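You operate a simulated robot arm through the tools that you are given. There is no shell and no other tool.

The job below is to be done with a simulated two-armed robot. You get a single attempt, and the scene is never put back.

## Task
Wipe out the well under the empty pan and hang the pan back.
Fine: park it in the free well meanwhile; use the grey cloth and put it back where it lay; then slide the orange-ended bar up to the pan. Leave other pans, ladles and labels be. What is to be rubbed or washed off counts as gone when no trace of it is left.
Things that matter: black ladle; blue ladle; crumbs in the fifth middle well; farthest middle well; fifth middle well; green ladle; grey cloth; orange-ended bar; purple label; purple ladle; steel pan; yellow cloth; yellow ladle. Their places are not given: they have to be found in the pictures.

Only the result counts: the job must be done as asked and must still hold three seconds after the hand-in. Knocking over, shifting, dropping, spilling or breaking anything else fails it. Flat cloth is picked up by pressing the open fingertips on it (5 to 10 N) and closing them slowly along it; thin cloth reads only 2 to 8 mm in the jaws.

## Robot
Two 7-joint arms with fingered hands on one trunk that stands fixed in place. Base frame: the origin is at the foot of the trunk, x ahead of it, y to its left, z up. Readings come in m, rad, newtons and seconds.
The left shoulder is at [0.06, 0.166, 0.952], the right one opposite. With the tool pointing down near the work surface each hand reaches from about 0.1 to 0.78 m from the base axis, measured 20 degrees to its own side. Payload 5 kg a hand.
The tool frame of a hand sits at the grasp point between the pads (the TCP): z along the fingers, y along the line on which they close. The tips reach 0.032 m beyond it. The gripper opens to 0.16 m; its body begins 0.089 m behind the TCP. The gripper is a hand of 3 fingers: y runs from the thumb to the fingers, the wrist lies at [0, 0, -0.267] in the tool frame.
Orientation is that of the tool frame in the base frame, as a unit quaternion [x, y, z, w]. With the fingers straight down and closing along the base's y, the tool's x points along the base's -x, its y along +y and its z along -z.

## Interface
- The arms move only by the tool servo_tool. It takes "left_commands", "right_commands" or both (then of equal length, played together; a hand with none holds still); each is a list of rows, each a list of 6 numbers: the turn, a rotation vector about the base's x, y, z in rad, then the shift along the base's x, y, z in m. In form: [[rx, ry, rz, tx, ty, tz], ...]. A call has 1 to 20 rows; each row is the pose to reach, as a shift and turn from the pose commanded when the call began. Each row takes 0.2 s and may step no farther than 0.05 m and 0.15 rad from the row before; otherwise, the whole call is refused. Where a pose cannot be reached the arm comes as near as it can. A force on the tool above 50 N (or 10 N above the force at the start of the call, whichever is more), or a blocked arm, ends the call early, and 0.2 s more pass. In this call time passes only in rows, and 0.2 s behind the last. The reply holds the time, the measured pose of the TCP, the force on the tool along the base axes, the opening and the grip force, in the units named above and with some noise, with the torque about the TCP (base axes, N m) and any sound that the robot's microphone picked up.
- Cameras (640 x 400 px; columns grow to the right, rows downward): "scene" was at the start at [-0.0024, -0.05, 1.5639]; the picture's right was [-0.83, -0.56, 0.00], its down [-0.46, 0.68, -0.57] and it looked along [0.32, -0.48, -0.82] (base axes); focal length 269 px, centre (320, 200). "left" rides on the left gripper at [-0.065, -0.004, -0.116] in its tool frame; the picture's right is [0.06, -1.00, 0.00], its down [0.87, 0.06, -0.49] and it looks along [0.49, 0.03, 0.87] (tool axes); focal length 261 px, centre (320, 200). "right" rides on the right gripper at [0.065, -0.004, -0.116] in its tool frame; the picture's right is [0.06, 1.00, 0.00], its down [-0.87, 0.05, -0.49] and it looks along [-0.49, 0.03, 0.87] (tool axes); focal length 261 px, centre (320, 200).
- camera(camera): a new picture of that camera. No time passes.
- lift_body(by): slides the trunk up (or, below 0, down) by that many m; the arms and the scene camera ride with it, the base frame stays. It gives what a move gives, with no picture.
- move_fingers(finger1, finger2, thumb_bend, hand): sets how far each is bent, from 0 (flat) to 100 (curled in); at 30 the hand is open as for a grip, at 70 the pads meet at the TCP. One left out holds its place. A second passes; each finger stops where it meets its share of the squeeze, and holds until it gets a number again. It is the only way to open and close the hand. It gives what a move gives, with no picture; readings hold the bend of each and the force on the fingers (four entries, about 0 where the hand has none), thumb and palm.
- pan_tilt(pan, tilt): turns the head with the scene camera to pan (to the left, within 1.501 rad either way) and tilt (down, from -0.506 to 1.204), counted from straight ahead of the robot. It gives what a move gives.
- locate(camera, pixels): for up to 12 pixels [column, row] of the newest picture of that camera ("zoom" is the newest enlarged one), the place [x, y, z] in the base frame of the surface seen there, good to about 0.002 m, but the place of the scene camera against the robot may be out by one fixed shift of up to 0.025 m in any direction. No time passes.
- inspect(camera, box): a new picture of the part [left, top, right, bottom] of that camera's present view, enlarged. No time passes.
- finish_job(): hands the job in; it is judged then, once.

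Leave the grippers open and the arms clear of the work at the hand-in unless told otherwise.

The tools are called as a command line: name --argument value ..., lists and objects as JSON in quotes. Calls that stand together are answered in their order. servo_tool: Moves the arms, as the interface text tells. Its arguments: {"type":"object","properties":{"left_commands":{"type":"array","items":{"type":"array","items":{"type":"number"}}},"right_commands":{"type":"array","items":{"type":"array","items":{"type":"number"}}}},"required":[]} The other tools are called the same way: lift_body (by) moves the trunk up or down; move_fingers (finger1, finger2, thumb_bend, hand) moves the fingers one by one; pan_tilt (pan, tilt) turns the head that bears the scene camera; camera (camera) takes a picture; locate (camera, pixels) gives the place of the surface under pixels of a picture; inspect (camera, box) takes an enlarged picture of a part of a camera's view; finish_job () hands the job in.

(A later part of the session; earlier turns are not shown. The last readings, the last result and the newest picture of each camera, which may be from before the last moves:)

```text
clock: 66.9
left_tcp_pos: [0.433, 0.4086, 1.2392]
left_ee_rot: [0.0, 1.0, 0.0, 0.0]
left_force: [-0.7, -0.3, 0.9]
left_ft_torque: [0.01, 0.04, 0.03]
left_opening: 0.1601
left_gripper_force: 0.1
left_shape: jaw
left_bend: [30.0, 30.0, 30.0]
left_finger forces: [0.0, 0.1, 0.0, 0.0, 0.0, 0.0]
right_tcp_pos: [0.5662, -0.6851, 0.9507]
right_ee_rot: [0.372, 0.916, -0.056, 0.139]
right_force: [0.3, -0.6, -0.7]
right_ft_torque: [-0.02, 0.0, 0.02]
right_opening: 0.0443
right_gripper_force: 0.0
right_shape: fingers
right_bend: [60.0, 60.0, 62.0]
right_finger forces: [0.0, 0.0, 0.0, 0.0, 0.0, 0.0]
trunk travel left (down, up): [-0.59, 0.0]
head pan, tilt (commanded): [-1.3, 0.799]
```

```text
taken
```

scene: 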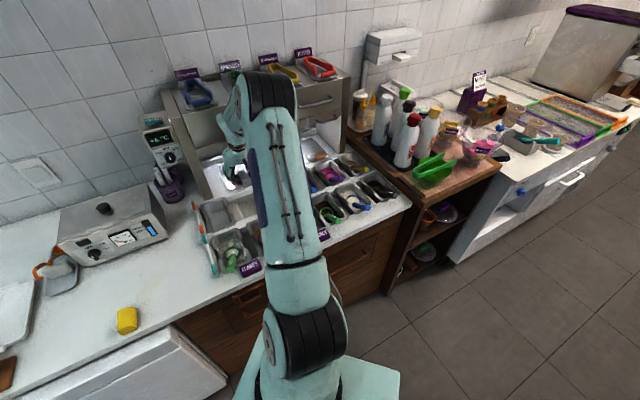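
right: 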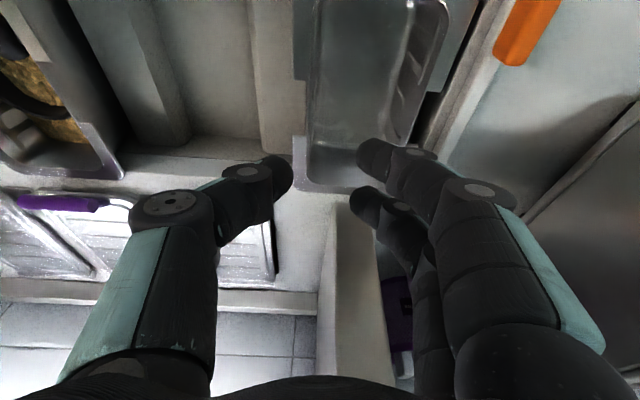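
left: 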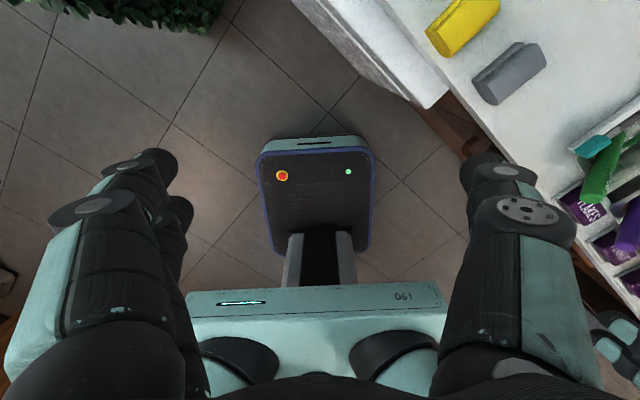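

Aligned like the first pickup. I descend to z≈0.847 in small steps.

servo_tool --right_commands '[[0, 0, 0, -0.0017, -0.0018, -0.03], [0, 0, 0, -0.0017, -0.0018, -0.06], [0, 0, 0, -0.0017, -0.0018, -0.07], [0, 0, 0, -0.0017, -0.0018, -0.08], [0, 0, 0, -0.0017, -0.0018, -0.09], [0, 0, 0, -0.0017, -0.0018, -0.098], [0, 0, 0, -0.0017, -0.0018, -0.1035]]'

camera --camera "right"

```text
clock: 68.5
left_tcp_pos: [0.4316, 0.4086, 1.2397]
left_ee_rot: [-0.001, 1.0, 0.0, 0.0]
left_force: [-0.7, -0.3, 0.1]
left_ft_torque: [0.02, -0.01, 0.01]
left_opening: 0.1598
left_gripper_force: 0.1
left_shape: jaw
left_bend: [30.0, 30.0, 30.0]
left_finger forces: [0.0, 0.0, 0.1, 0.0, 0.0, 0.0]
right_tcp_pos: [0.5645, -0.6854, 0.8473]
right_ee_rot: [0.373, 0.916, -0.056, 0.139]
right_force: [0.1, 0.1, -1.2]
right_ft_torque: [-0.01, -0.04, -0.03]
right_opening: 0.0443
right_gripper_force: 0.1
right_shape: fingers
right_bend: [60.0, 60.0, 62.0]
right_finger forces: [0.0, 0.0, 0.1, 0.0, 0.0, 0.0]
trunk travel left (down, up): [-0.59, 0.0]
head pan, tilt (commanded): [-1.3, 0.799]
```

```text
taken
```

right: 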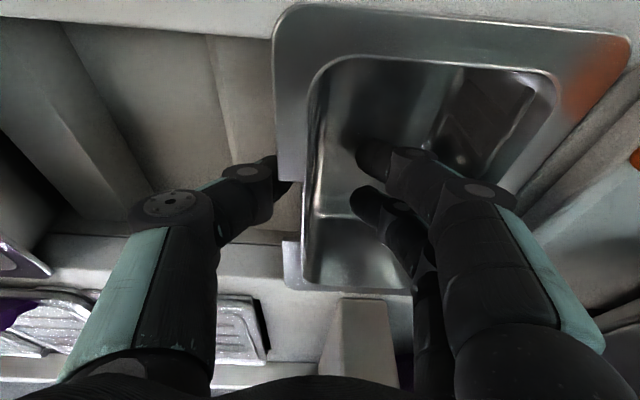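

In position with no contact. I close as before: fingers 75, thumb 65, then squeeze.

move_fingers --hand "right" --finger1 75 --finger2 75 --thumb_bend 66

move_fingers --hand "right" --finger1 85 --finger2 85 --thumb_bend 73

camera --camera "right"

```text
clock: 69.5
left_tcp_pos: [0.4317, 0.4093, 1.2403]
left_ee_rot: [-0.001, 1.0, 0.0, 0.0]
left_force: [0.1, 0.5, -0.2]
left_ft_torque: [0.02, -0.05, -0.01]
left_opening: 0.1598
left_gripper_force: 0.0
left_shape: jaw
left_bend: [30.0, 30.0, 30.0]
left_finger forces: [0.1, 0.0, 0.0, 0.0, 0.0, 0.0]
right_tcp_pos: [0.5638, -0.6856, 0.8479]
right_ee_rot: [0.372, 0.916, -0.056, 0.138]
right_force: [3.0, 2.7, 0.8]
right_ft_torque: [0.05, -0.03, -0.01]
right_opening: 0.0136
right_gripper_force: 2.2
right_shape: fingers
right_bend: [74.0, 74.0, 66.0]
right_finger forces: [2.2, 1.5, 0.1, 0.0, 0.5, 0.1]
trunk travel left (down, up): [-0.59, 0.0]
head pan, tilt (commanded): [-1.3, 0.799]
```

```text
clock: 70.5
left_tcp_pos: [0.4309, 0.4077, 1.2412]
left_ee_rot: [0.0, 1.0, 0.0, 0.0]
left_force: [-0.5, -0.6, -0.4]
left_ft_torque: [0.04, 0.01, -0.02]
left_opening: 0.1598
left_gripper_force: 0.1
left_shape: jaw
left_bend: [30.0, 30.0, 30.0]
left_finger forces: [0.0, 0.0, 0.1, 0.2, 0.1, 0.0]
right_tcp_pos: [0.5634, -0.6868, 0.8475]
right_ee_rot: [0.373, 0.916, -0.056, 0.138]
right_force: [1.1, -1.2, -1.1]
right_ft_torque: [-0.04, 0.0, -0.05]
right_opening: 0.0121
right_gripper_force: 15.9
right_shape: fingers
right_bend: [78.0, 79.0, 69.0]
right_finger forces: [7.1, 8.3, 0.1, 0.1, 15.8, 0.0]
trunk travel left (down, up): [-0.59, 0.0]
head pan, tilt (commanded): [-1.3, 0.799]
```

```text
taken
```

right: 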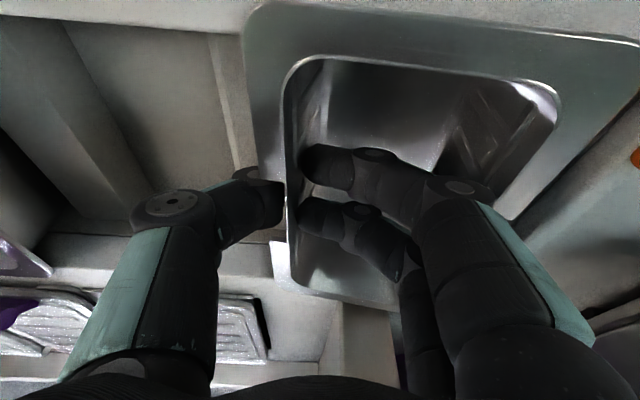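

Gripped with ≈16 N. I lift 15 mm first and check.

servo_tool --right_commands '[[0, 0, 0, 0, 0, 0.005], [0, 0, 0, 0, 0, 0.01], [0, 0, 0, 0, 0, 0.015]]'

camera --camera "right"

```text
clock: 71.3
left_tcp_pos: [0.4305, 0.408, 1.24]
left_ee_rot: [-0.001, 1.0, -0.001, 0.001]
left_force: [-0.6, 0.3, -0.3]
left_ft_torque: [-0.01, 0.01, 0.0]
left_opening: 0.1602
left_gripper_force: 0.1
left_shape: jaw
left_bend: [30.0, 30.0, 30.0]
left_finger forces: [0.1, 0.0, 0.0, 0.0, 0.1, 0.0]
right_tcp_pos: [0.5627, -0.6855, 0.8611]
right_ee_rot: [0.373, 0.916, -0.056, 0.138]
right_force: [0.7, -1.2, -1.5]
right_ft_torque: [-0.01, 0.05, -0.07]
right_opening: 0.012
right_gripper_force: 15.6
right_shape: fingers
right_bend: [78.0, 79.0, 69.0]
right_finger forces: [7.1, 8.3, 0.1, 0.0, 16.0, 0.0]
trunk travel left (down, up): [-0.59, 0.0]
head pan, tilt (commanded): [-1.3, 0.799]
```

```text
taken
```

right: 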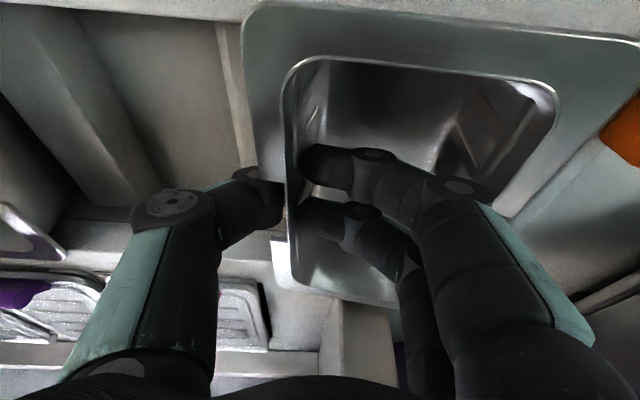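

The pan follows. I lift another 30 mm and measure its pose.

servo_tool --right_commands '[[0, 0, 0, 0, 0, 0.008], [0, 0, 0, 0, 0, 0.016], [0, 0, 0, 0, 0, 0.024], [0, 0, 0, 0, 0, 0.032], [0, 0, 0, 0, 0, 0.04]]'

camera --camera "right"

locate --camera "right" --pixels '[[252, 15], [625, 50], [258, 155], [510, 200], [285, 285], [380, 300], [430, 30], [400, 100], [270, 80], [560, 130]]'

```text
clock: 72.5
left_tcp_pos: [0.432, 0.4083, 1.2398]
left_ee_rot: [-0.001, 1.0, 0.0, -0.001]
left_force: [0.3, -0.1, -0.2]
left_ft_torque: [0.0, -0.05, 0.0]
left_opening: 0.1598
left_gripper_force: 0.1
left_shape: jaw
left_bend: [30.0, 30.0, 30.0]
left_finger forces: [0.1, 0.0, 0.0, 0.0, 0.0, 0.0]
right_tcp_pos: [0.5631, -0.6857, 0.9019]
right_ee_rot: [0.372, 0.916, -0.055, 0.137]
right_force: [-0.9, 0.5, -1.4]
right_ft_torque: [-0.04, 0.02, 0.01]
right_opening: 0.0115
right_gripper_force: 15.4
right_shape: fingers
right_bend: [78.0, 80.0, 68.0]
right_finger forces: [6.5, 8.8, 0.0, 0.1, 15.9, 0.0]
trunk travel left (down, up): [-0.59, 0.0]
head pan, tilt (commanded): [-1.3, 0.799]
```

```text
taken
```

right: 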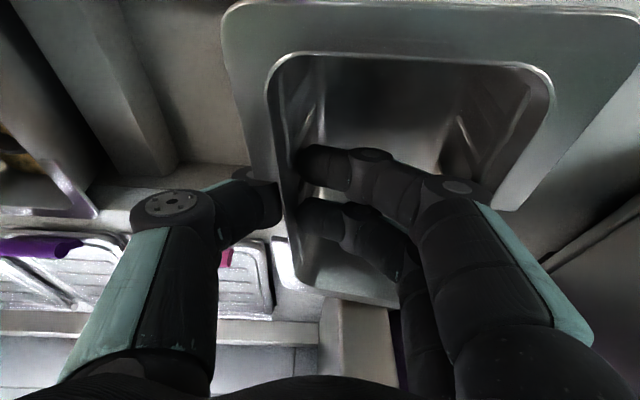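

```text
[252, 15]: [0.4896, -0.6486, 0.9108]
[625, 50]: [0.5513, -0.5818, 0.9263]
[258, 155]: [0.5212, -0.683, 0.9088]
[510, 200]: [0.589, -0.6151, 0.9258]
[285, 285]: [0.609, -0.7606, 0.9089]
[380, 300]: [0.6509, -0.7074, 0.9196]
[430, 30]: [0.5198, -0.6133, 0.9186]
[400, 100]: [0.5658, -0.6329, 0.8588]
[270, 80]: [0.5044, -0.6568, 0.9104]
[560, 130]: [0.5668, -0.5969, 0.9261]
```

Pan held, left side 9° up again. I level it (roll 0.165 rad, yaw -0.022) and carry it right along the row by 0.1335 m at z≈0.912.

servo_tool --right_commands '[[-0.0394, 0.0384, -0.007, 0, 0, 0.005], [-0.0787, 0.0768, -0.015, 0, 0, 0.01], [-0.1181, 0.1152, -0.022, 0, 0, 0.01], [-0.1181, 0.1152, -0.022, -0.0233, -0.0239, 0.01], [-0.1181, 0.1152, -0.022, -0.0466, -0.0478, 0.01], [-0.1181, 0.1152, -0.022, -0.0699, -0.0716, 0.01], [-0.1181, 0.1152, -0.022, -0.0932, -0.0955, 0.01]]'

camera --camera "right"

inspect --camera "right" --box '[200, 0, 640, 320]'

```text
clock: 74.1
left_tcp_pos: [0.4311, 0.4078, 1.2408]
left_ee_rot: [0.001, 1.0, -0.001, 0.001]
left_force: [0.3, 0.0, -0.4]
left_ft_torque: [0.01, -0.01, -0.04]
left_opening: 0.1601
left_gripper_force: 0.0
left_shape: jaw
left_bend: [30.0, 30.0, 30.0]
left_finger forces: [0.0, 0.0, 0.1, 0.1, 0.0, 0.0]
right_tcp_pos: [0.468, -0.7817, 0.9117]
right_ee_rot: [0.37, 0.913, -0.132, 0.107]
right_force: [-0.5, 0.5, -2.8]
right_ft_torque: [-0.04, 0.03, 0.0]
right_opening: 0.0121
right_gripper_force: 16.2
right_shape: fingers
right_bend: [79.0, 80.0, 68.0]
right_finger forces: [6.7, 8.9, 0.0, 0.0, 15.7, 0.0]
trunk travel left (down, up): [-0.59, 0.0]
head pan, tilt (commanded): [-1.3, 0.799]
```

```text
taken
```

right: 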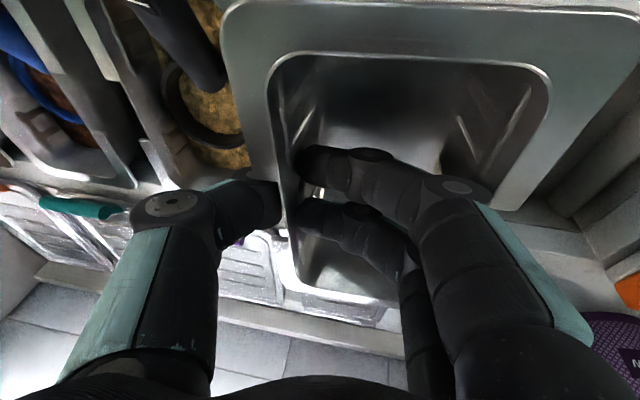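

```text
1.25 times, centred on (420, 160) of right
```

zoom: 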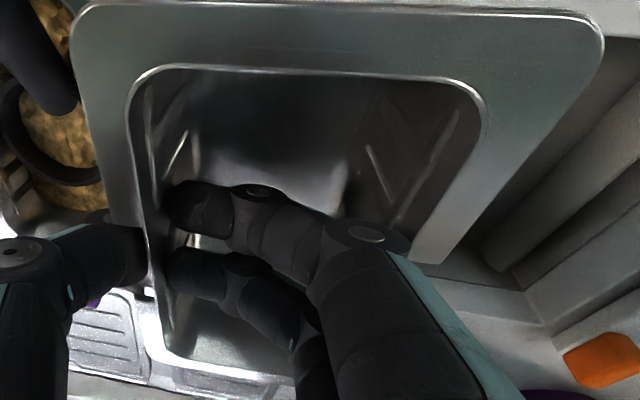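

I measure edges of the held pan: right edge (84,60),(96,130),(107,190); left edge (588,70),(520,165),(460,245); front edge (150,10),(350,14),(540,20); back edge (170,362),(250,378).

locate --camera "zoom" --pixels '[[82, 60], [95, 130], [107, 190], [588, 75], [520, 168], [462, 240], [150, 12], [350, 14], [540, 20], [168, 360], [250, 374], [210, 368]]'

```text
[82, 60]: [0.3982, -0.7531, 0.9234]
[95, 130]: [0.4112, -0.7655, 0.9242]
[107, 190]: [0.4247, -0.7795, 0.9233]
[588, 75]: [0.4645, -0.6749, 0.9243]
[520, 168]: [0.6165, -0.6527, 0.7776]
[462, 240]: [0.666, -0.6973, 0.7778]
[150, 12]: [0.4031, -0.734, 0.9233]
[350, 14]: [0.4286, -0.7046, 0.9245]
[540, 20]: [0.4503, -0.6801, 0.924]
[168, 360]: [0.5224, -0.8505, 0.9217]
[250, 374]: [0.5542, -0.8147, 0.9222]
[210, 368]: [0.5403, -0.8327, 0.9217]
```

The pan is level, yaw aligned; it needs about 10 mm to the left (-u) and 1.5 mm back. I correct that and lower 55 mm toward the fifth well.

servo_tool --right_commands '[[0, 0, 0, 0.0081, 0.0062, 0], [0, 0, 0, 0.0081, 0.0062, -0.012], [0, 0, 0, 0.0081, 0.0062, -0.024], [0, 0, 0, 0.0081, 0.0062, -0.036], [0, 0, 0, 0.0081, 0.0062, -0.046], [0, 0, 0, 0.0081, 0.0062, -0.054]]'

camera --camera "right"

inspect --camera "right" --box '[100, 0, 640, 330]'

```text
clock: 75.5
left_tcp_pos: [0.4317, 0.4091, 1.2402]
left_ee_rot: [0.0, 1.0, 0.0, -0.001]
left_force: [-0.2, 0.4, 1.1]
left_ft_torque: [-0.02, 0.01, 0.01]
left_opening: 0.1598
left_gripper_force: 0.2
left_shape: jaw
left_bend: [30.0, 30.0, 30.0]
left_finger forces: [0.0, 0.0, 0.1, 0.0, 0.1, 0.0]
right_tcp_pos: [0.4782, -0.7753, 0.8564]
right_ee_rot: [0.37, 0.914, -0.133, 0.106]
right_force: [1.3, -0.8, -1.1]
right_ft_torque: [-0.07, 0.0, -0.04]
right_opening: 0.0123
right_gripper_force: 16.0
right_shape: fingers
right_bend: [79.0, 80.0, 68.0]
right_finger forces: [7.1, 8.2, 0.0, 0.1, 15.9, 0.0]
trunk travel left (down, up): [-0.59, 0.0]
head pan, tilt (commanded): [-1.3, 0.799]
```

```text
taken
```

right: 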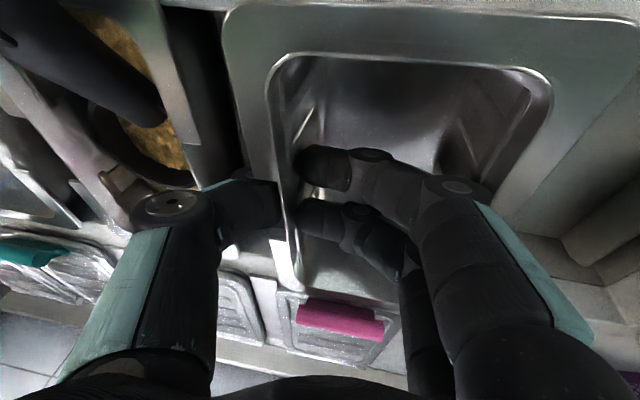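

```text
1.19 times, centred on (370, 165) of right
```

zoom: 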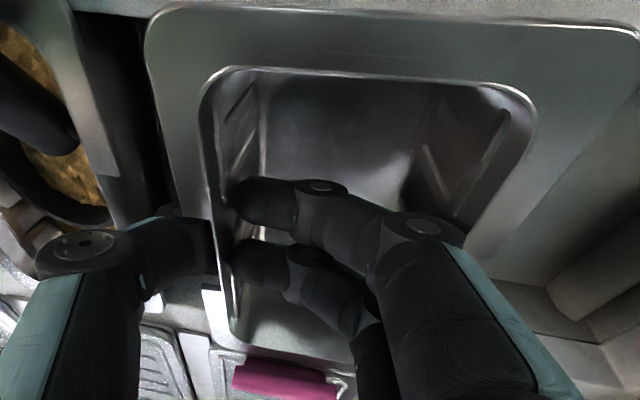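

I re-measure: right edge (150,60),(165,140); front (200,10),(400,18); left (625,60),(560,150); back (230,330),(300,355); neighbour's flange edge (112,120).

locate --camera "zoom" --pixels '[[152, 60], [162, 110], [172, 160], [622, 70], [590, 120], [200, 14], [400, 20], [560, 28], [238, 330], [310, 352], [116, 160], [105, 120]]'

```text
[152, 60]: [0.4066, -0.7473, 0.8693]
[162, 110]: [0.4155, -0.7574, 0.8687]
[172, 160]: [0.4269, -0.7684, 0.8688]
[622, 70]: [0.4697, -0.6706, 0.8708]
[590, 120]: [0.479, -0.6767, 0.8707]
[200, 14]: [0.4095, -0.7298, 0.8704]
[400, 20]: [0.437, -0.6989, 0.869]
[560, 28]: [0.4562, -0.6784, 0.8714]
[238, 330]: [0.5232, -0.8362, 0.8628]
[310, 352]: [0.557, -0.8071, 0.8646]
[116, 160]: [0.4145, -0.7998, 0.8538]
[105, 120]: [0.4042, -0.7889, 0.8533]
```

The front is ~6 mm higher than the back, with a slight push: the pan seems ~4 mm too far forward and rubs the front rail. I raise 6 mm, shift 4 mm back (+v), and check.

servo_tool --right_commands '[[0, 0, 0, 0, 0, 0.006], [0, 0, 0, 0.0029, -0.0028, 0.006], [0, 0, 0, 0.0029, -0.0028, 0.002]]'

inspect --camera "right" --box '[100, 0, 640, 330]'

locate --camera "zoom" --pixels '[[152, 60], [162, 110], [172, 160], [622, 70], [590, 120], [200, 12], [400, 16], [560, 24], [232, 332], [310, 357], [270, 347], [116, 160]]'

```text
clock: 76.3
left_tcp_pos: [0.4304, 0.4098, 1.2401]
left_ee_rot: [0.0, 1.0, 0.001, 0.001]
left_force: [0.7, 0.0, 0.3]
left_ft_torque: [-0.01, 0.02, 0.01]
left_opening: 0.1598
left_gripper_force: 0.0
left_shape: jaw
left_bend: [30.0, 30.0, 30.0]
left_finger forces: [0.1, 0.0, 0.0, 0.1, 0.1, 0.1]
right_tcp_pos: [0.4795, -0.7776, 0.8595]
right_ee_rot: [0.37, 0.913, -0.132, 0.105]
right_force: [-6.1, 9.8, -0.4]
right_ft_torque: [0.05, 0.08, -0.11]
right_opening: 0.012
right_gripper_force: 17.7
right_shape: fingers
right_bend: [79.0, 80.0, 68.0]
right_finger forces: [6.8, 12.0, 0.0, 0.1, 16.2, 0.0]
trunk travel left (down, up): [-0.59, 0.0]
head pan, tilt (commanded): [-1.3, 0.799]
```

```text
1.19 times, centred on (370, 165) of right
```

zoom: 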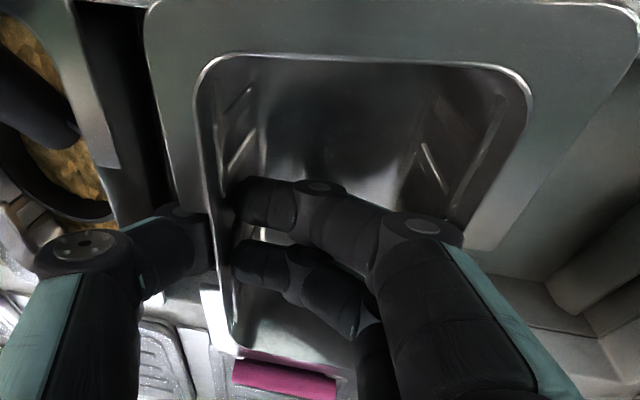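

```text
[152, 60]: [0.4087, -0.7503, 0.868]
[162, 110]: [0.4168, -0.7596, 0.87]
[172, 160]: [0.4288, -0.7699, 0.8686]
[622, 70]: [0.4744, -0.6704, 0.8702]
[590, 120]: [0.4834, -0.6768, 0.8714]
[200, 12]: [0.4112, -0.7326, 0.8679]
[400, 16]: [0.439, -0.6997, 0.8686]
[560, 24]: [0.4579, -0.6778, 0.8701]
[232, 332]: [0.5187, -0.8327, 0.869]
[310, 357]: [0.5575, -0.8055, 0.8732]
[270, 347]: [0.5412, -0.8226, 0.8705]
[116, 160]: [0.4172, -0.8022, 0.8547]
```

Now it pushes forward 11 N: the pan's back touches the back wall. So the right spot is between; I shift 2.2 mm forward again.

servo_tool --right_commands '[[0, 0, 0, -0.0016, 0.0015, 0.0], [0, 0, 0, -0.0016, 0.0015, -0.001]]'

inspect --camera "right" --box '[100, 0, 640, 330]'

```text
clock: 76.9
left_tcp_pos: [0.4307, 0.4084, 1.2396]
left_ee_rot: [-0.001, 1.0, 0.0, 0.001]
left_force: [0.8, 0.6, 1.2]
left_ft_torque: [-0.02, 0.02, -0.01]
left_opening: 0.1598
left_gripper_force: 0.1
left_shape: jaw
left_bend: [30.0, 30.0, 30.0]
left_finger forces: [0.0, 0.0, 0.1, 0.0, 0.1, 0.0]
right_tcp_pos: [0.4791, -0.7765, 0.8599]
right_ee_rot: [0.369, 0.914, -0.133, 0.106]
right_force: [-2.2, 3.7, 0.2]
right_ft_torque: [-0.03, 0.04, -0.1]
right_opening: 0.0122
right_gripper_force: 16.7
right_shape: fingers
right_bend: [79.0, 80.0, 68.0]
right_finger forces: [7.8, 10.0, 0.0, 0.0, 16.2, 0.0]
trunk travel left (down, up): [-0.59, 0.0]
head pan, tilt (commanded): [-1.3, 0.799]
```

```text
1.19 times, centred on (370, 165) of right
```

zoom: 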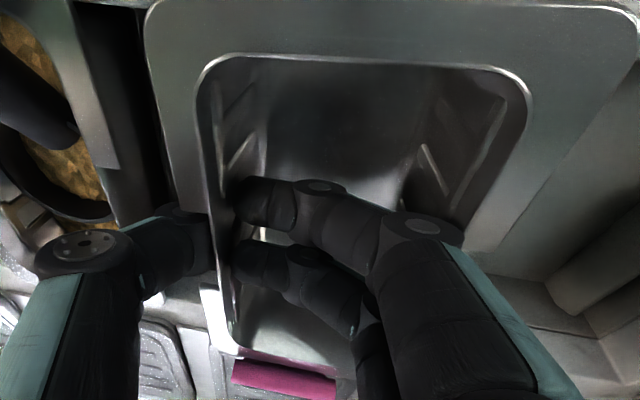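

Down to 4 N. Another 1 mm forward, then I lower in 3 mm steps.

servo_tool --right_commands '[[0, 0, 0, -0.0007, 0.0007, 0.0], [0, 0, 0, -0.0007, 0.0007, -0.003], [0, 0, 0, -0.0007, 0.0007, -0.006]]'

inspect --camera "right" --box '[100, 0, 640, 330]'

locate --camera "zoom" --pixels '[[152, 60], [162, 110], [172, 160], [622, 70], [590, 120], [200, 12], [400, 16], [560, 24], [232, 335], [310, 357], [270, 349], [116, 160]]'

```text
clock: 77.7
left_tcp_pos: [0.4313, 0.4083, 1.239]
left_ee_rot: [0.0, 1.0, 0.0, 0.0]
left_force: [-0.5, 0.1, 0.1]
left_ft_torque: [-0.02, -0.01, 0.04]
left_opening: 0.16
left_gripper_force: 0.1
left_shape: jaw
left_bend: [30.0, 30.0, 30.0]
left_finger forces: [0.1, 0.0, 0.1, 0.0, 0.1, 0.1]
right_tcp_pos: [0.4777, -0.7761, 0.8539]
right_ee_rot: [0.37, 0.913, -0.134, 0.108]
right_force: [-0.6, -1.0, 0.3]
right_ft_torque: [-0.02, 0.0, -0.12]
right_opening: 0.0127
right_gripper_force: 15.8
right_shape: fingers
right_bend: [79.0, 80.0, 68.0]
right_finger forces: [7.5, 7.8, 0.1, 0.0, 16.5, 0.0]
trunk travel left (down, up): [-0.59, 0.0]
head pan, tilt (commanded): [-1.3, 0.799]
```

```text
1.19 times, centred on (370, 165) of right
```

zoom: 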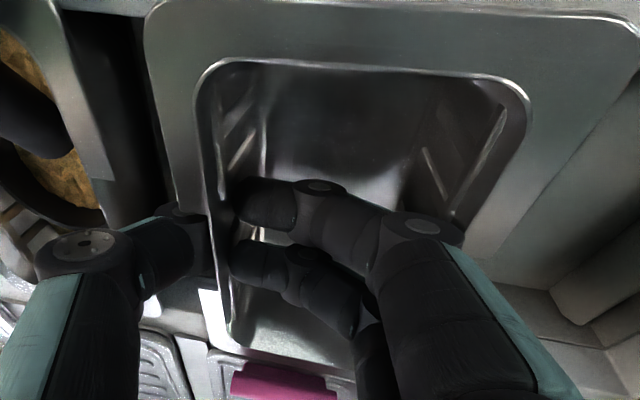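

```text
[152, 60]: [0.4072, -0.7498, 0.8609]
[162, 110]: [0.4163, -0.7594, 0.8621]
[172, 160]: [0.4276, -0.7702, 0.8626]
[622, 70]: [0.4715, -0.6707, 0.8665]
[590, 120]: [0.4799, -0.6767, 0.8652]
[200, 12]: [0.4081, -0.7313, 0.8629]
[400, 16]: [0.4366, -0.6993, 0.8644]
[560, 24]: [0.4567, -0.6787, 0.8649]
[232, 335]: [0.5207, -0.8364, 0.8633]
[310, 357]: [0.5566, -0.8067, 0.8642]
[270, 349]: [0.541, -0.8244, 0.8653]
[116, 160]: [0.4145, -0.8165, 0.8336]
```

Level and free of side force; about 8 mm above the rail. I nudge 2 mm left and lower the rest.

servo_tool --right_commands '[[0, 0, 0, 0.0014, 0.0014, -0.002], [0, 0, 0, 0.0014, 0.0014, -0.0045], [0, 0, 0, 0.0014, 0.0014, -0.007], [0, 0, 0, 0.0014, 0.0014, -0.009]]'

inspect --camera "right" --box '[100, 0, 640, 330]'

locate --camera "zoom" --pixels '[[152, 60], [162, 110], [172, 160], [622, 70], [590, 120], [200, 12], [400, 16], [560, 24], [232, 335], [310, 357], [270, 349], [100, 120]]'

```text
clock: 78.7
left_tcp_pos: [0.4302, 0.4097, 1.2391]
left_ee_rot: [0.0, 1.0, 0.0, -0.001]
left_force: [0.0, 0.6, -0.1]
left_ft_torque: [0.0, 0.03, 0.0]
left_opening: 0.1602
left_gripper_force: 0.1
left_shape: jaw
left_bend: [30.0, 30.0, 30.0]
left_finger forces: [0.1, 0.1, 0.1, 0.0, 0.0, 0.1]
right_tcp_pos: [0.479, -0.7752, 0.8435]
right_ee_rot: [0.37, 0.913, -0.134, 0.106]
right_force: [-4.2, -2.7, 2.1]
right_ft_torque: [-0.16, 0.15, -0.15]
right_opening: 0.0138
right_gripper_force: 15.8
right_shape: fingers
right_bend: [79.0, 81.0, 68.0]
right_finger forces: [6.3, 7.0, 0.1, 0.1, 18.5, 0.1]
trunk travel left (down, up): [-0.59, 0.0]
head pan, tilt (commanded): [-1.3, 0.799]
```

```text
1.19 times, centred on (370, 165) of right
```

zoom: 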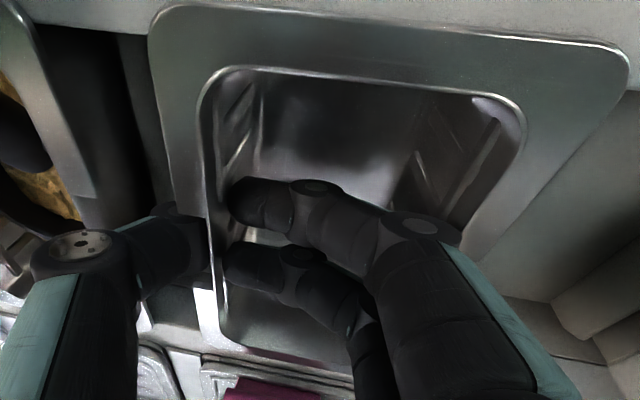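

```text
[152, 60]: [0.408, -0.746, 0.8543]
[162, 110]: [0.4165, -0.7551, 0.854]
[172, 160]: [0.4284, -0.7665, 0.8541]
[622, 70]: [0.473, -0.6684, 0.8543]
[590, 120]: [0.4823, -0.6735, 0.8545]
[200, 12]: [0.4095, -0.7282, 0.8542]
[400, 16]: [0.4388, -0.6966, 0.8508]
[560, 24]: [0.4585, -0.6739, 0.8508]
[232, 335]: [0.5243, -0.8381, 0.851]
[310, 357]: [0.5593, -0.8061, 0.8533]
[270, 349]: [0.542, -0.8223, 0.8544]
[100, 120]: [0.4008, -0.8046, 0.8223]
```

The rim reads 0.854 all round: the pan is hanging in the fifth well. I release: fingers 72, thumb 62.

move_fingers --hand "right" --finger1 72 --finger2 72 --thumb_bend 62

camera --camera "right"

inspect --camera "right" --box '[100, 0, 640, 330]'

locate --camera "zoom" --pixels '[[162, 60], [172, 110], [182, 160], [622, 70], [590, 120], [205, 22], [400, 30], [560, 40], [232, 335], [310, 357], [270, 349], [100, 120]]'

```text
clock: 79.7
left_tcp_pos: [0.4312, 0.4093, 1.2381]
left_ee_rot: [0.0, 1.0, -0.001, 0.0]
left_force: [0.3, -0.9, -0.7]
left_ft_torque: [-0.04, -0.01, -0.01]
left_opening: 0.1598
left_gripper_force: 0.1
left_shape: jaw
left_bend: [30.0, 30.0, 30.0]
left_finger forces: [0.0, 0.0, 0.0, 0.0, 0.0, 0.1]
right_tcp_pos: [0.4808, -0.7745, 0.8443]
right_ee_rot: [0.369, 0.914, -0.132, 0.107]
right_force: [-0.1, 0.1, 0.1]
right_ft_torque: [-0.02, 0.01, 0.01]
right_opening: 0.0219
right_gripper_force: 0.0
right_shape: fingers
right_bend: [72.0, 72.0, 62.0]
right_finger forces: [0.0, 0.0, 0.1, 0.0, 0.0, 0.0]
trunk travel left (down, up): [-0.59, 0.0]
head pan, tilt (commanded): [-1.3, 0.799]
```

```text
taken
```

right: 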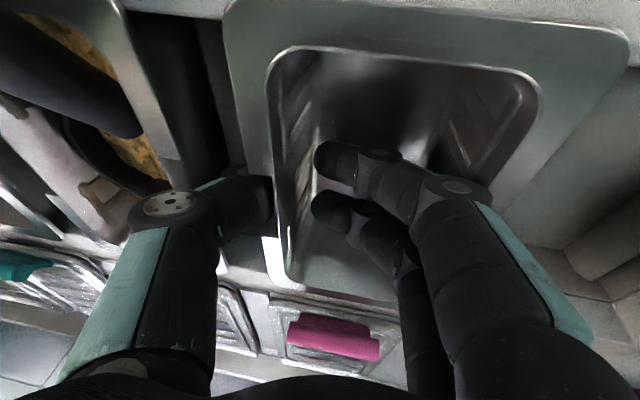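

```text
1.19 times, centred on (370, 165) of right
```

zoom: 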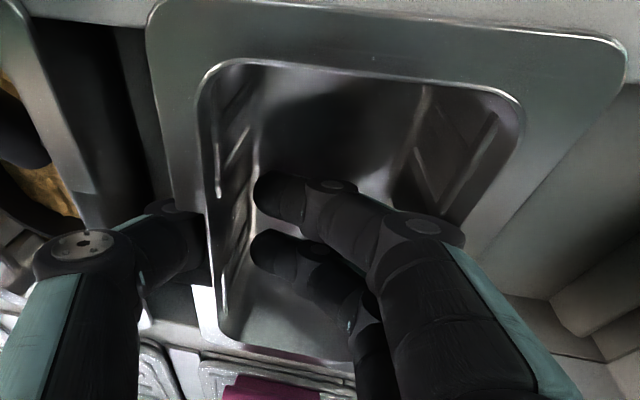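

```text
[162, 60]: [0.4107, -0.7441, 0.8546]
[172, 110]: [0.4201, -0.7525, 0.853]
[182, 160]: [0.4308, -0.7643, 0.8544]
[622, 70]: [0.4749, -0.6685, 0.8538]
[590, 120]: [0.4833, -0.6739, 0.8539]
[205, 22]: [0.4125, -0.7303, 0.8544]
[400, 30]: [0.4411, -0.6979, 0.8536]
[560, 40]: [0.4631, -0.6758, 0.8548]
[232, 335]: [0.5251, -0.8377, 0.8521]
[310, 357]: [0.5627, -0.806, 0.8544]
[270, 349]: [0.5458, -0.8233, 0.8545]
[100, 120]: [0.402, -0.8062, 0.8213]
```

Released. I raise the hand straight up slowly.

servo_tool --right_commands '[[0, 0, 0, 0, 0, 0.008], [0, 0, 0, 0, 0, 0.016], [0, 0, 0, 0, 0, 0.026], [0, 0, 0, 0, 0, 0.04], [0, 0, 0, 0, 0, 0.07], [0, 0, 0, 0, 0, 0.1], [0, 0, 0, 0, 0, 0.14], [0, 0, 0, -0.01, 0.01, 0.18]]'

camera --camera "right"

```text
clock: 81.5
left_tcp_pos: [0.4297, 0.4104, 1.2386]
left_ee_rot: [-0.001, 1.0, -0.001, 0.0]
left_force: [-1.0, 0.8, -0.9]
left_ft_torque: [-0.06, -0.02, 0.05]
left_opening: 0.1599
left_gripper_force: 0.1
left_shape: jaw
left_bend: [30.0, 30.0, 30.0]
left_finger forces: [0.0, 0.1, 0.0, 0.0, 0.0, 0.0]
right_tcp_pos: [0.4684, -0.7631, 1.0251]
right_ee_rot: [0.369, 0.913, -0.133, 0.107]
right_force: [0.5, 0.1, 0.2]
right_ft_torque: [-0.03, -0.02, -0.02]
right_opening: 0.0219
right_gripper_force: 0.0
right_shape: fingers
right_bend: [72.0, 72.0, 62.0]
right_finger forces: [0.0, 0.0, 0.0, 0.0, 0.0, 0.0]
trunk travel left (down, up): [-0.59, 0.0]
head pan, tilt (commanded): [-1.3, 0.799]
```

```text
taken
```

right: 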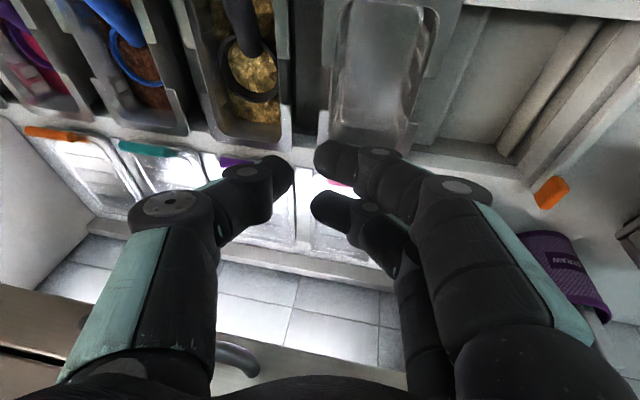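

Pan hung back. I move to a vertical hover around (0.43,-0.66,1.10) to check the pan and study the orange-ended bar.

servo_tool --right_commands '[[0.065, 0.02, 0, -0.008, 0.02, 0.02], [0.131, 0.04, 0, -0.016, 0.04, 0.04], [0.197, 0.06, 0, -0.024, 0.06, 0.06], [0.262, 0.08, 0, -0.032, 0.08, 0.075], [0.3276, 0.0995, 0.005, -0.038, 0.1, 0.075]]'

camera --camera "right"

inspect --camera "right" --box '[240, 100, 480, 260]'

```text
clock: 82.7
left_tcp_pos: [0.431, 0.4087, 1.2398]
left_ee_rot: [-0.001, 1.0, 0.0, -0.001]
left_force: [-0.2, -0.9, 0.2]
left_ft_torque: [0.03, -0.01, -0.02]
left_opening: 0.1601
left_gripper_force: 0.1
left_shape: jaw
left_bend: [30.0, 30.0, 30.0]
left_finger forces: [0.0, 0.0, 0.0, 0.1, 0.1, 0.0]
right_tcp_pos: [0.4316, -0.6638, 1.0998]
right_ee_rot: [0.373, 0.928, 0.0, 0.0]
right_force: [-0.4, -0.2, -0.3]
right_ft_torque: [-0.01, -0.05, 0.01]
right_opening: 0.0223
right_gripper_force: 0.1
right_shape: fingers
right_bend: [72.0, 72.0, 62.0]
right_finger forces: [0.1, 0.0, 0.0, 0.0, 0.0, 0.0]
trunk travel left (down, up): [-0.59, 0.0]
head pan, tilt (commanded): [-1.3, 0.799]
```

```text
taken
```

right: 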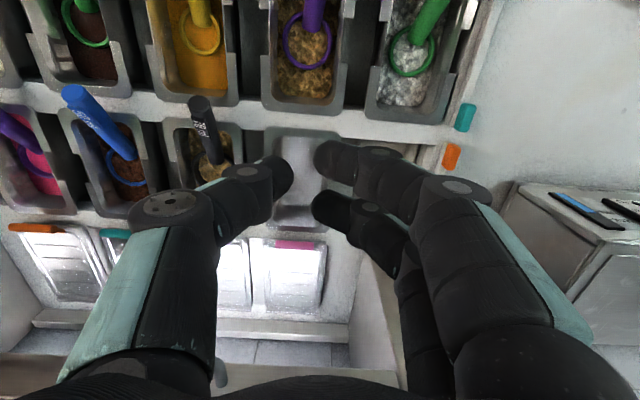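

```text
2.50 times, centred on (360, 180) of right
```

zoom: 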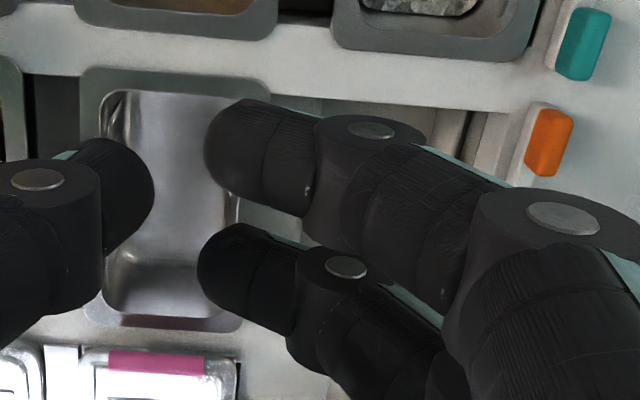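

The curled fingers block the view; I open the hand and look again.

move_fingers --hand "right" --finger1 30 --finger2 30 --thumb_bend 30

camera --camera "right"

inspect --camera "right" --box '[240, 110, 480, 270]'

```text
clock: 83.7
left_tcp_pos: [0.4309, 0.4081, 1.2401]
left_ee_rot: [-0.001, 1.0, 0.0, 0.0]
left_force: [0.4, -0.1, -0.1]
left_ft_torque: [-0.03, 0.0, 0.0]
left_opening: 0.1599
left_gripper_force: 0.0
left_shape: jaw
left_bend: [30.0, 30.0, 30.0]
left_finger forces: [0.0, 0.1, 0.0, 0.0, 0.1, 0.0]
right_tcp_pos: [0.4328, -0.6653, 1.0983]
right_ee_rot: [0.373, 0.928, 0.001, 0.0]
right_force: [-0.4, -0.3, -0.4]
right_ft_torque: [0.01, -0.01, -0.05]
right_opening: 0.1674
right_gripper_force: 0.0
right_shape: fingers
right_bend: [30.0, 30.0, 30.0]
right_finger forces: [0.0, 0.0, 0.0, 0.1, 0.0, 0.0]
trunk travel left (down, up): [-0.59, 0.0]
head pan, tilt (commanded): [-1.3, 0.799]
```

```text
taken
```

right: 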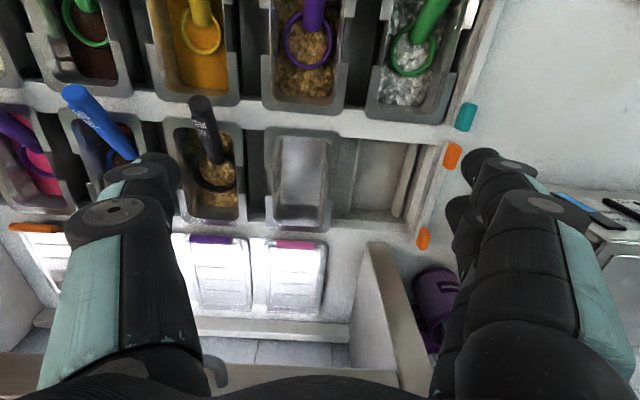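

```text
2.50 times, centred on (360, 190) of right
```

zoom: 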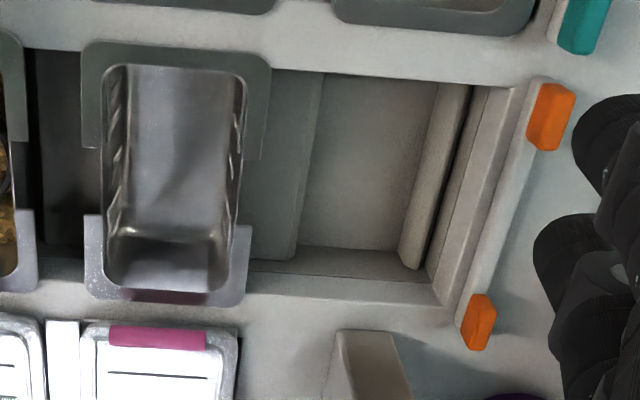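

I move closer to the bar: hover at about (0.56,-0.545,1.05).

servo_tool --right_commands '[[0, 0, 0, 0.03, 0.028, 0], [0, 0, 0, 0.06, 0.056, 0], [0, 0, 0, 0.09, 0.084, -0.02], [0, 0, 0, 0.12, 0.11, -0.04], [0, 0, 0, 0.13, 0.12, -0.05]]'

camera --camera "right"

inspect --camera "right" --box '[200, 90, 400, 260]'

```text
clock: 84.9
left_tcp_pos: [0.4313, 0.4076, 1.2402]
left_ee_rot: [0.0, 1.0, -0.001, 0.0]
left_force: [0.3, 0.7, -0.7]
left_ft_torque: [-0.01, 0.02, 0.01]
left_opening: 0.1599
left_gripper_force: 0.1
left_shape: jaw
left_bend: [30.0, 30.0, 30.0]
left_finger forces: [0.0, 0.1, 0.0, 0.0, 0.0, 0.0]
right_tcp_pos: [0.5618, -0.5442, 1.0481]
right_ee_rot: [0.373, 0.928, -0.001, 0.0]
right_force: [-0.4, -0.3, -0.3]
right_ft_torque: [-0.01, 0.01, 0.03]
right_opening: 0.1677
right_gripper_force: 0.0
right_shape: fingers
right_bend: [30.0, 30.0, 30.0]
right_finger forces: [0.1, 0.0, 0.1, 0.0, 0.0, 0.0]
trunk travel left (down, up): [-0.59, 0.0]
head pan, tilt (commanded): [-1.3, 0.799]
```

```text
taken
```

right: 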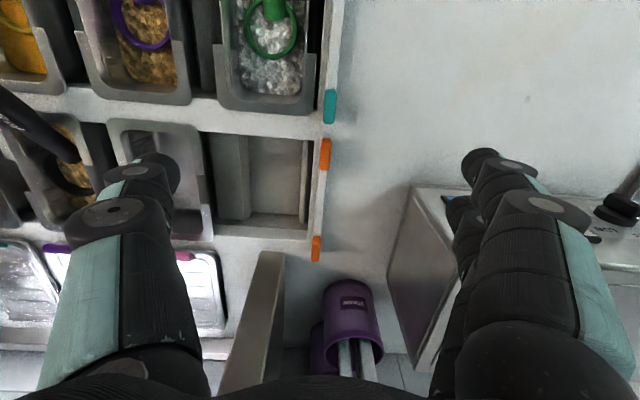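

```text
2.35 times, centred on (300, 175) of right
```

zoom: 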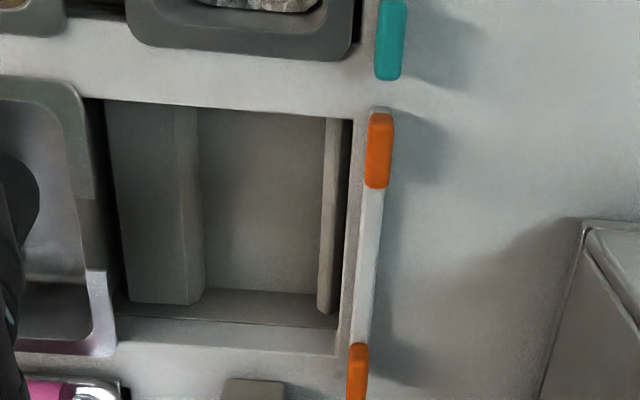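

I locate the bar's parts: strip (370,230),(363,300), caps (380,130),(378,180),(358,355),(356,385), surfaces each side (350,200),(410,260), well wall (345,230), rail (250,95), rail back (250,340).

locate --camera "zoom" --pixels '[[372, 210], [366, 260], [361, 320], [380, 125], [378, 180], [358, 352], [356, 392], [352, 220], [410, 260], [250, 95], [250, 340], [330, 200]]'

inspect --camera "right" --box '[290, 80, 350, 280]'

inspect --camera "scene" --box '[180, 180, 290, 290]'

```text
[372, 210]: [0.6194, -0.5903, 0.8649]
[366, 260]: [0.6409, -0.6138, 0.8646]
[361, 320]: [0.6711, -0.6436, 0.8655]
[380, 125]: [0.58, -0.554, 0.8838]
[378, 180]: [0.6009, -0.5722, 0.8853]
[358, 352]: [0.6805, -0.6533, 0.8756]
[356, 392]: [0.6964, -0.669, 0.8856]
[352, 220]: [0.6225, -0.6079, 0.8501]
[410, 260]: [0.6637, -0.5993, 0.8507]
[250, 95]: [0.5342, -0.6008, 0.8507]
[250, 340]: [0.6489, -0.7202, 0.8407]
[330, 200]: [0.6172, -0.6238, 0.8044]
```

```text
2.00 times, centred on (320, 180) of right
```

zoom: 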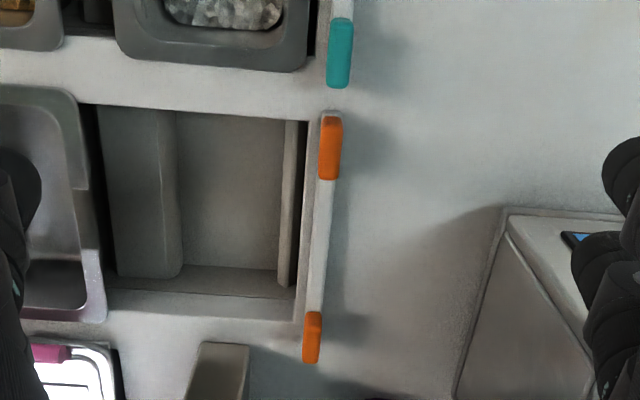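

```text
3.64 times, centred on (235, 235) of scene
```

zoom: 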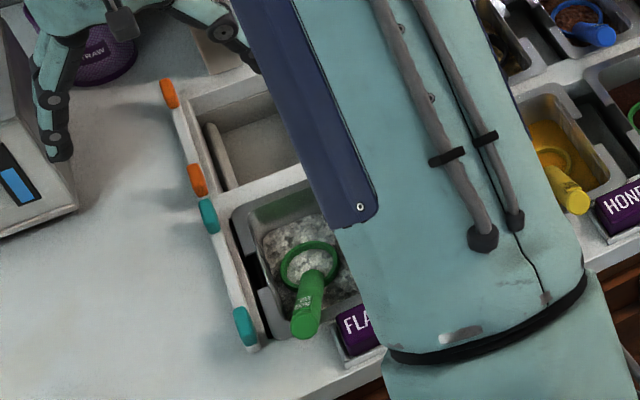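

The bar is a thin strip (top z≈0.865) resting on the rails, with orange caps (top ≈0.884) at v≈-0.07 and +0.07; centre line at u≈-0.2085. Plan: push it with the pads of the two nearly straight fingers from its left side, thumb curled away. I check the warmer's corner (412,185) and the cup (350,300) for room.

locate --camera "right" --pixels '[[412, 188], [392, 265], [330, 290], [350, 285], [372, 300], [268, 255], [285, 300], [420, 230], [325, 200], [318, 150], [331, 150], [309, 240]]'

move_fingers --hand "right" --finger1 47 --finger2 47 --thumb_bend 95

camera --camera "right"

```text
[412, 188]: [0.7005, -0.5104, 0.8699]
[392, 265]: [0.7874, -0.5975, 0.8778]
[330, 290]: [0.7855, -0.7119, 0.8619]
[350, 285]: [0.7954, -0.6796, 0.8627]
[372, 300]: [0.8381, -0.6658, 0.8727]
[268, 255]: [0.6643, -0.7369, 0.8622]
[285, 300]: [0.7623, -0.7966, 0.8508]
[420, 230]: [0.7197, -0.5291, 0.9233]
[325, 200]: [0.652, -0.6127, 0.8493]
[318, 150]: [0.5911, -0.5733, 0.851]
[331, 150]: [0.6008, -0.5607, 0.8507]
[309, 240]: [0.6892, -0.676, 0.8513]
```

```text
clock: 85.9
left_tcp_pos: [0.4317, 0.4101, 1.2396]
left_ee_rot: [-0.001, 1.0, 0.0, 0.0]
left_force: [-0.1, 0.6, 0.3]
left_ft_torque: [0.01, 0.01, 0.0]
left_opening: 0.1602
left_gripper_force: 0.1
left_shape: jaw
left_bend: [30.0, 30.0, 30.0]
left_finger forces: [0.0, 0.1, 0.0, 0.1, 0.1, 0.1]
right_tcp_pos: [0.5616, -0.5448, 1.0494]
right_ee_rot: [0.373, 0.928, 0.001, 0.0]
right_force: [0.2, -0.1, 0.6]
right_ft_torque: [0.02, 0.02, -0.02]
right_opening: 0.0416
right_gripper_force: 0.1
right_shape: fingers
right_bend: [47.0, 47.0, 95.0]
right_finger forces: [0.1, 0.0, 0.1, 0.1, 0.1, 0.1]
trunk travel left (down, up): [-0.59, 0.0]
head pan, tilt (commanded): [-1.3, 0.799]
```

```text
taken
```

right: 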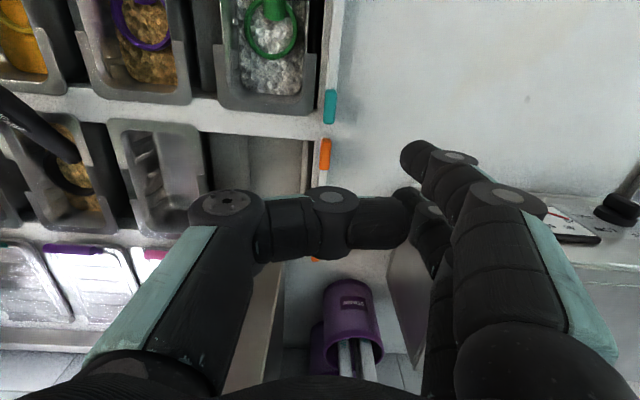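

Room is fine (warmer corner 0.11 m beyond the bar, post 0.1 m behind). I check where the curled thumb and finger tips are.

locate --camera "right" --pixels '[[405, 218], [350, 215], [290, 215], [335, 198], [412, 150], [405, 165], [402, 192], [225, 205], [450, 155], [500, 195]]'

inspect --camera "right" --box '[180, 120, 580, 300]'

```text
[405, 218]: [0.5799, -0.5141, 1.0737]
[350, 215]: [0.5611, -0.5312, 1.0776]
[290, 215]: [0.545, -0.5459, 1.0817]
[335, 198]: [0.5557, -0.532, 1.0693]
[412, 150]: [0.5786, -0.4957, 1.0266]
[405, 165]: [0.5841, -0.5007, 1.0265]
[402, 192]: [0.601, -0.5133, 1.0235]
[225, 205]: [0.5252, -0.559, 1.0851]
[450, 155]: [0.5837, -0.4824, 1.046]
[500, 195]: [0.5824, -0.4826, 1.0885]
```

```text
1.60 times, centred on (380, 210) of right
```

zoom: 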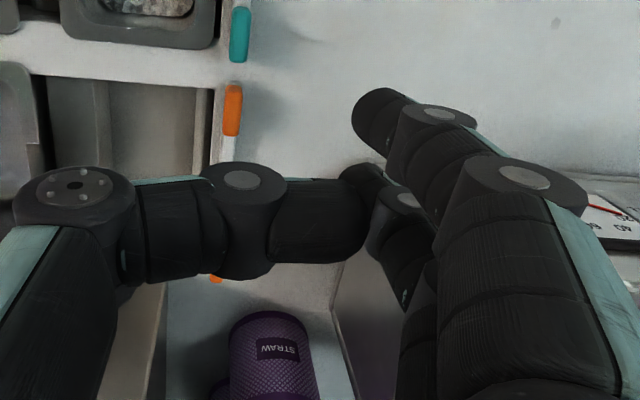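

The thumb sits well above the finger tips. I go to a hover just left of the bar, fingers behind it: (0.6165,-0.627,0.95), tilted 0.17 rad.

servo_tool --right_commands '[[-0.04, -0.041, 0, 0.018, -0.027, -0.02], [-0.08, -0.082, 0, 0.037, -0.055, -0.04], [-0.1187, -0.1217, 0, 0.0549, -0.0821, -0.07], [-0.1187, -0.1217, 0, 0.0549, -0.0821, -0.1]]'

camera --camera "right"

camera --camera "scene"

```text
clock: 86.9
left_tcp_pos: [0.4311, 0.4088, 1.2397]
left_ee_rot: [-0.001, 1.0, 0.0, 0.0]
left_force: [0.1, -0.3, 0.2]
left_ft_torque: [0.01, -0.01, -0.01]
left_opening: 0.1598
left_gripper_force: 0.1
left_shape: jaw
left_bend: [30.0, 30.0, 30.0]
left_finger forces: [0.0, 0.1, 0.0, 0.0, 0.0, 0.1]
right_tcp_pos: [0.6156, -0.6262, 0.9495]
right_ee_rot: [0.372, 0.924, -0.032, 0.079]
right_force: [-0.2, -0.6, 0.1]
right_ft_torque: [-0.02, 0.01, -0.02]
right_opening: 0.0416
right_gripper_force: 0.1
right_shape: fingers
right_bend: [47.0, 47.0, 95.0]
right_finger forces: [0.0, 0.0, 0.0, 0.0, 0.1, 0.0]
trunk travel left (down, up): [-0.59, 0.0]
head pan, tilt (commanded): [-1.3, 0.799]
```

```text
taken
```

right: 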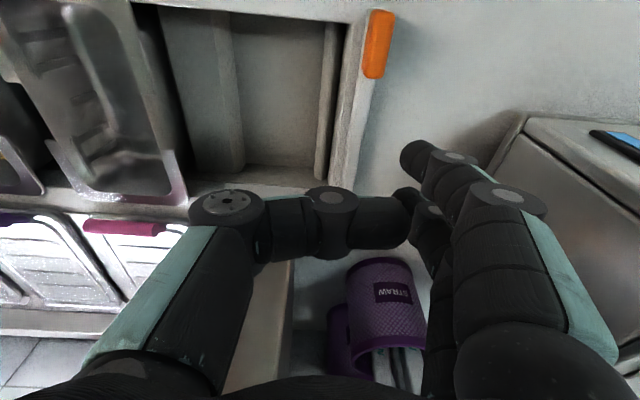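

```text
taken
```

scene: 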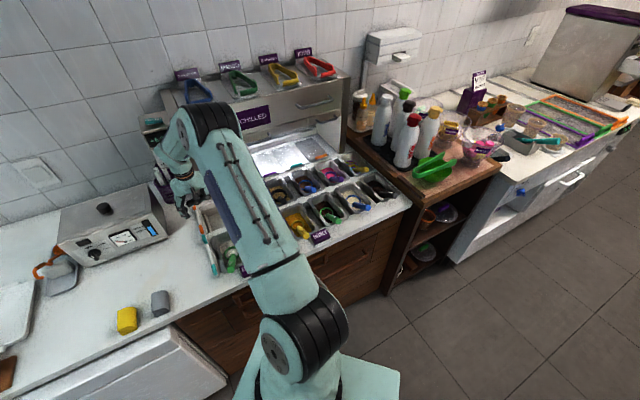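

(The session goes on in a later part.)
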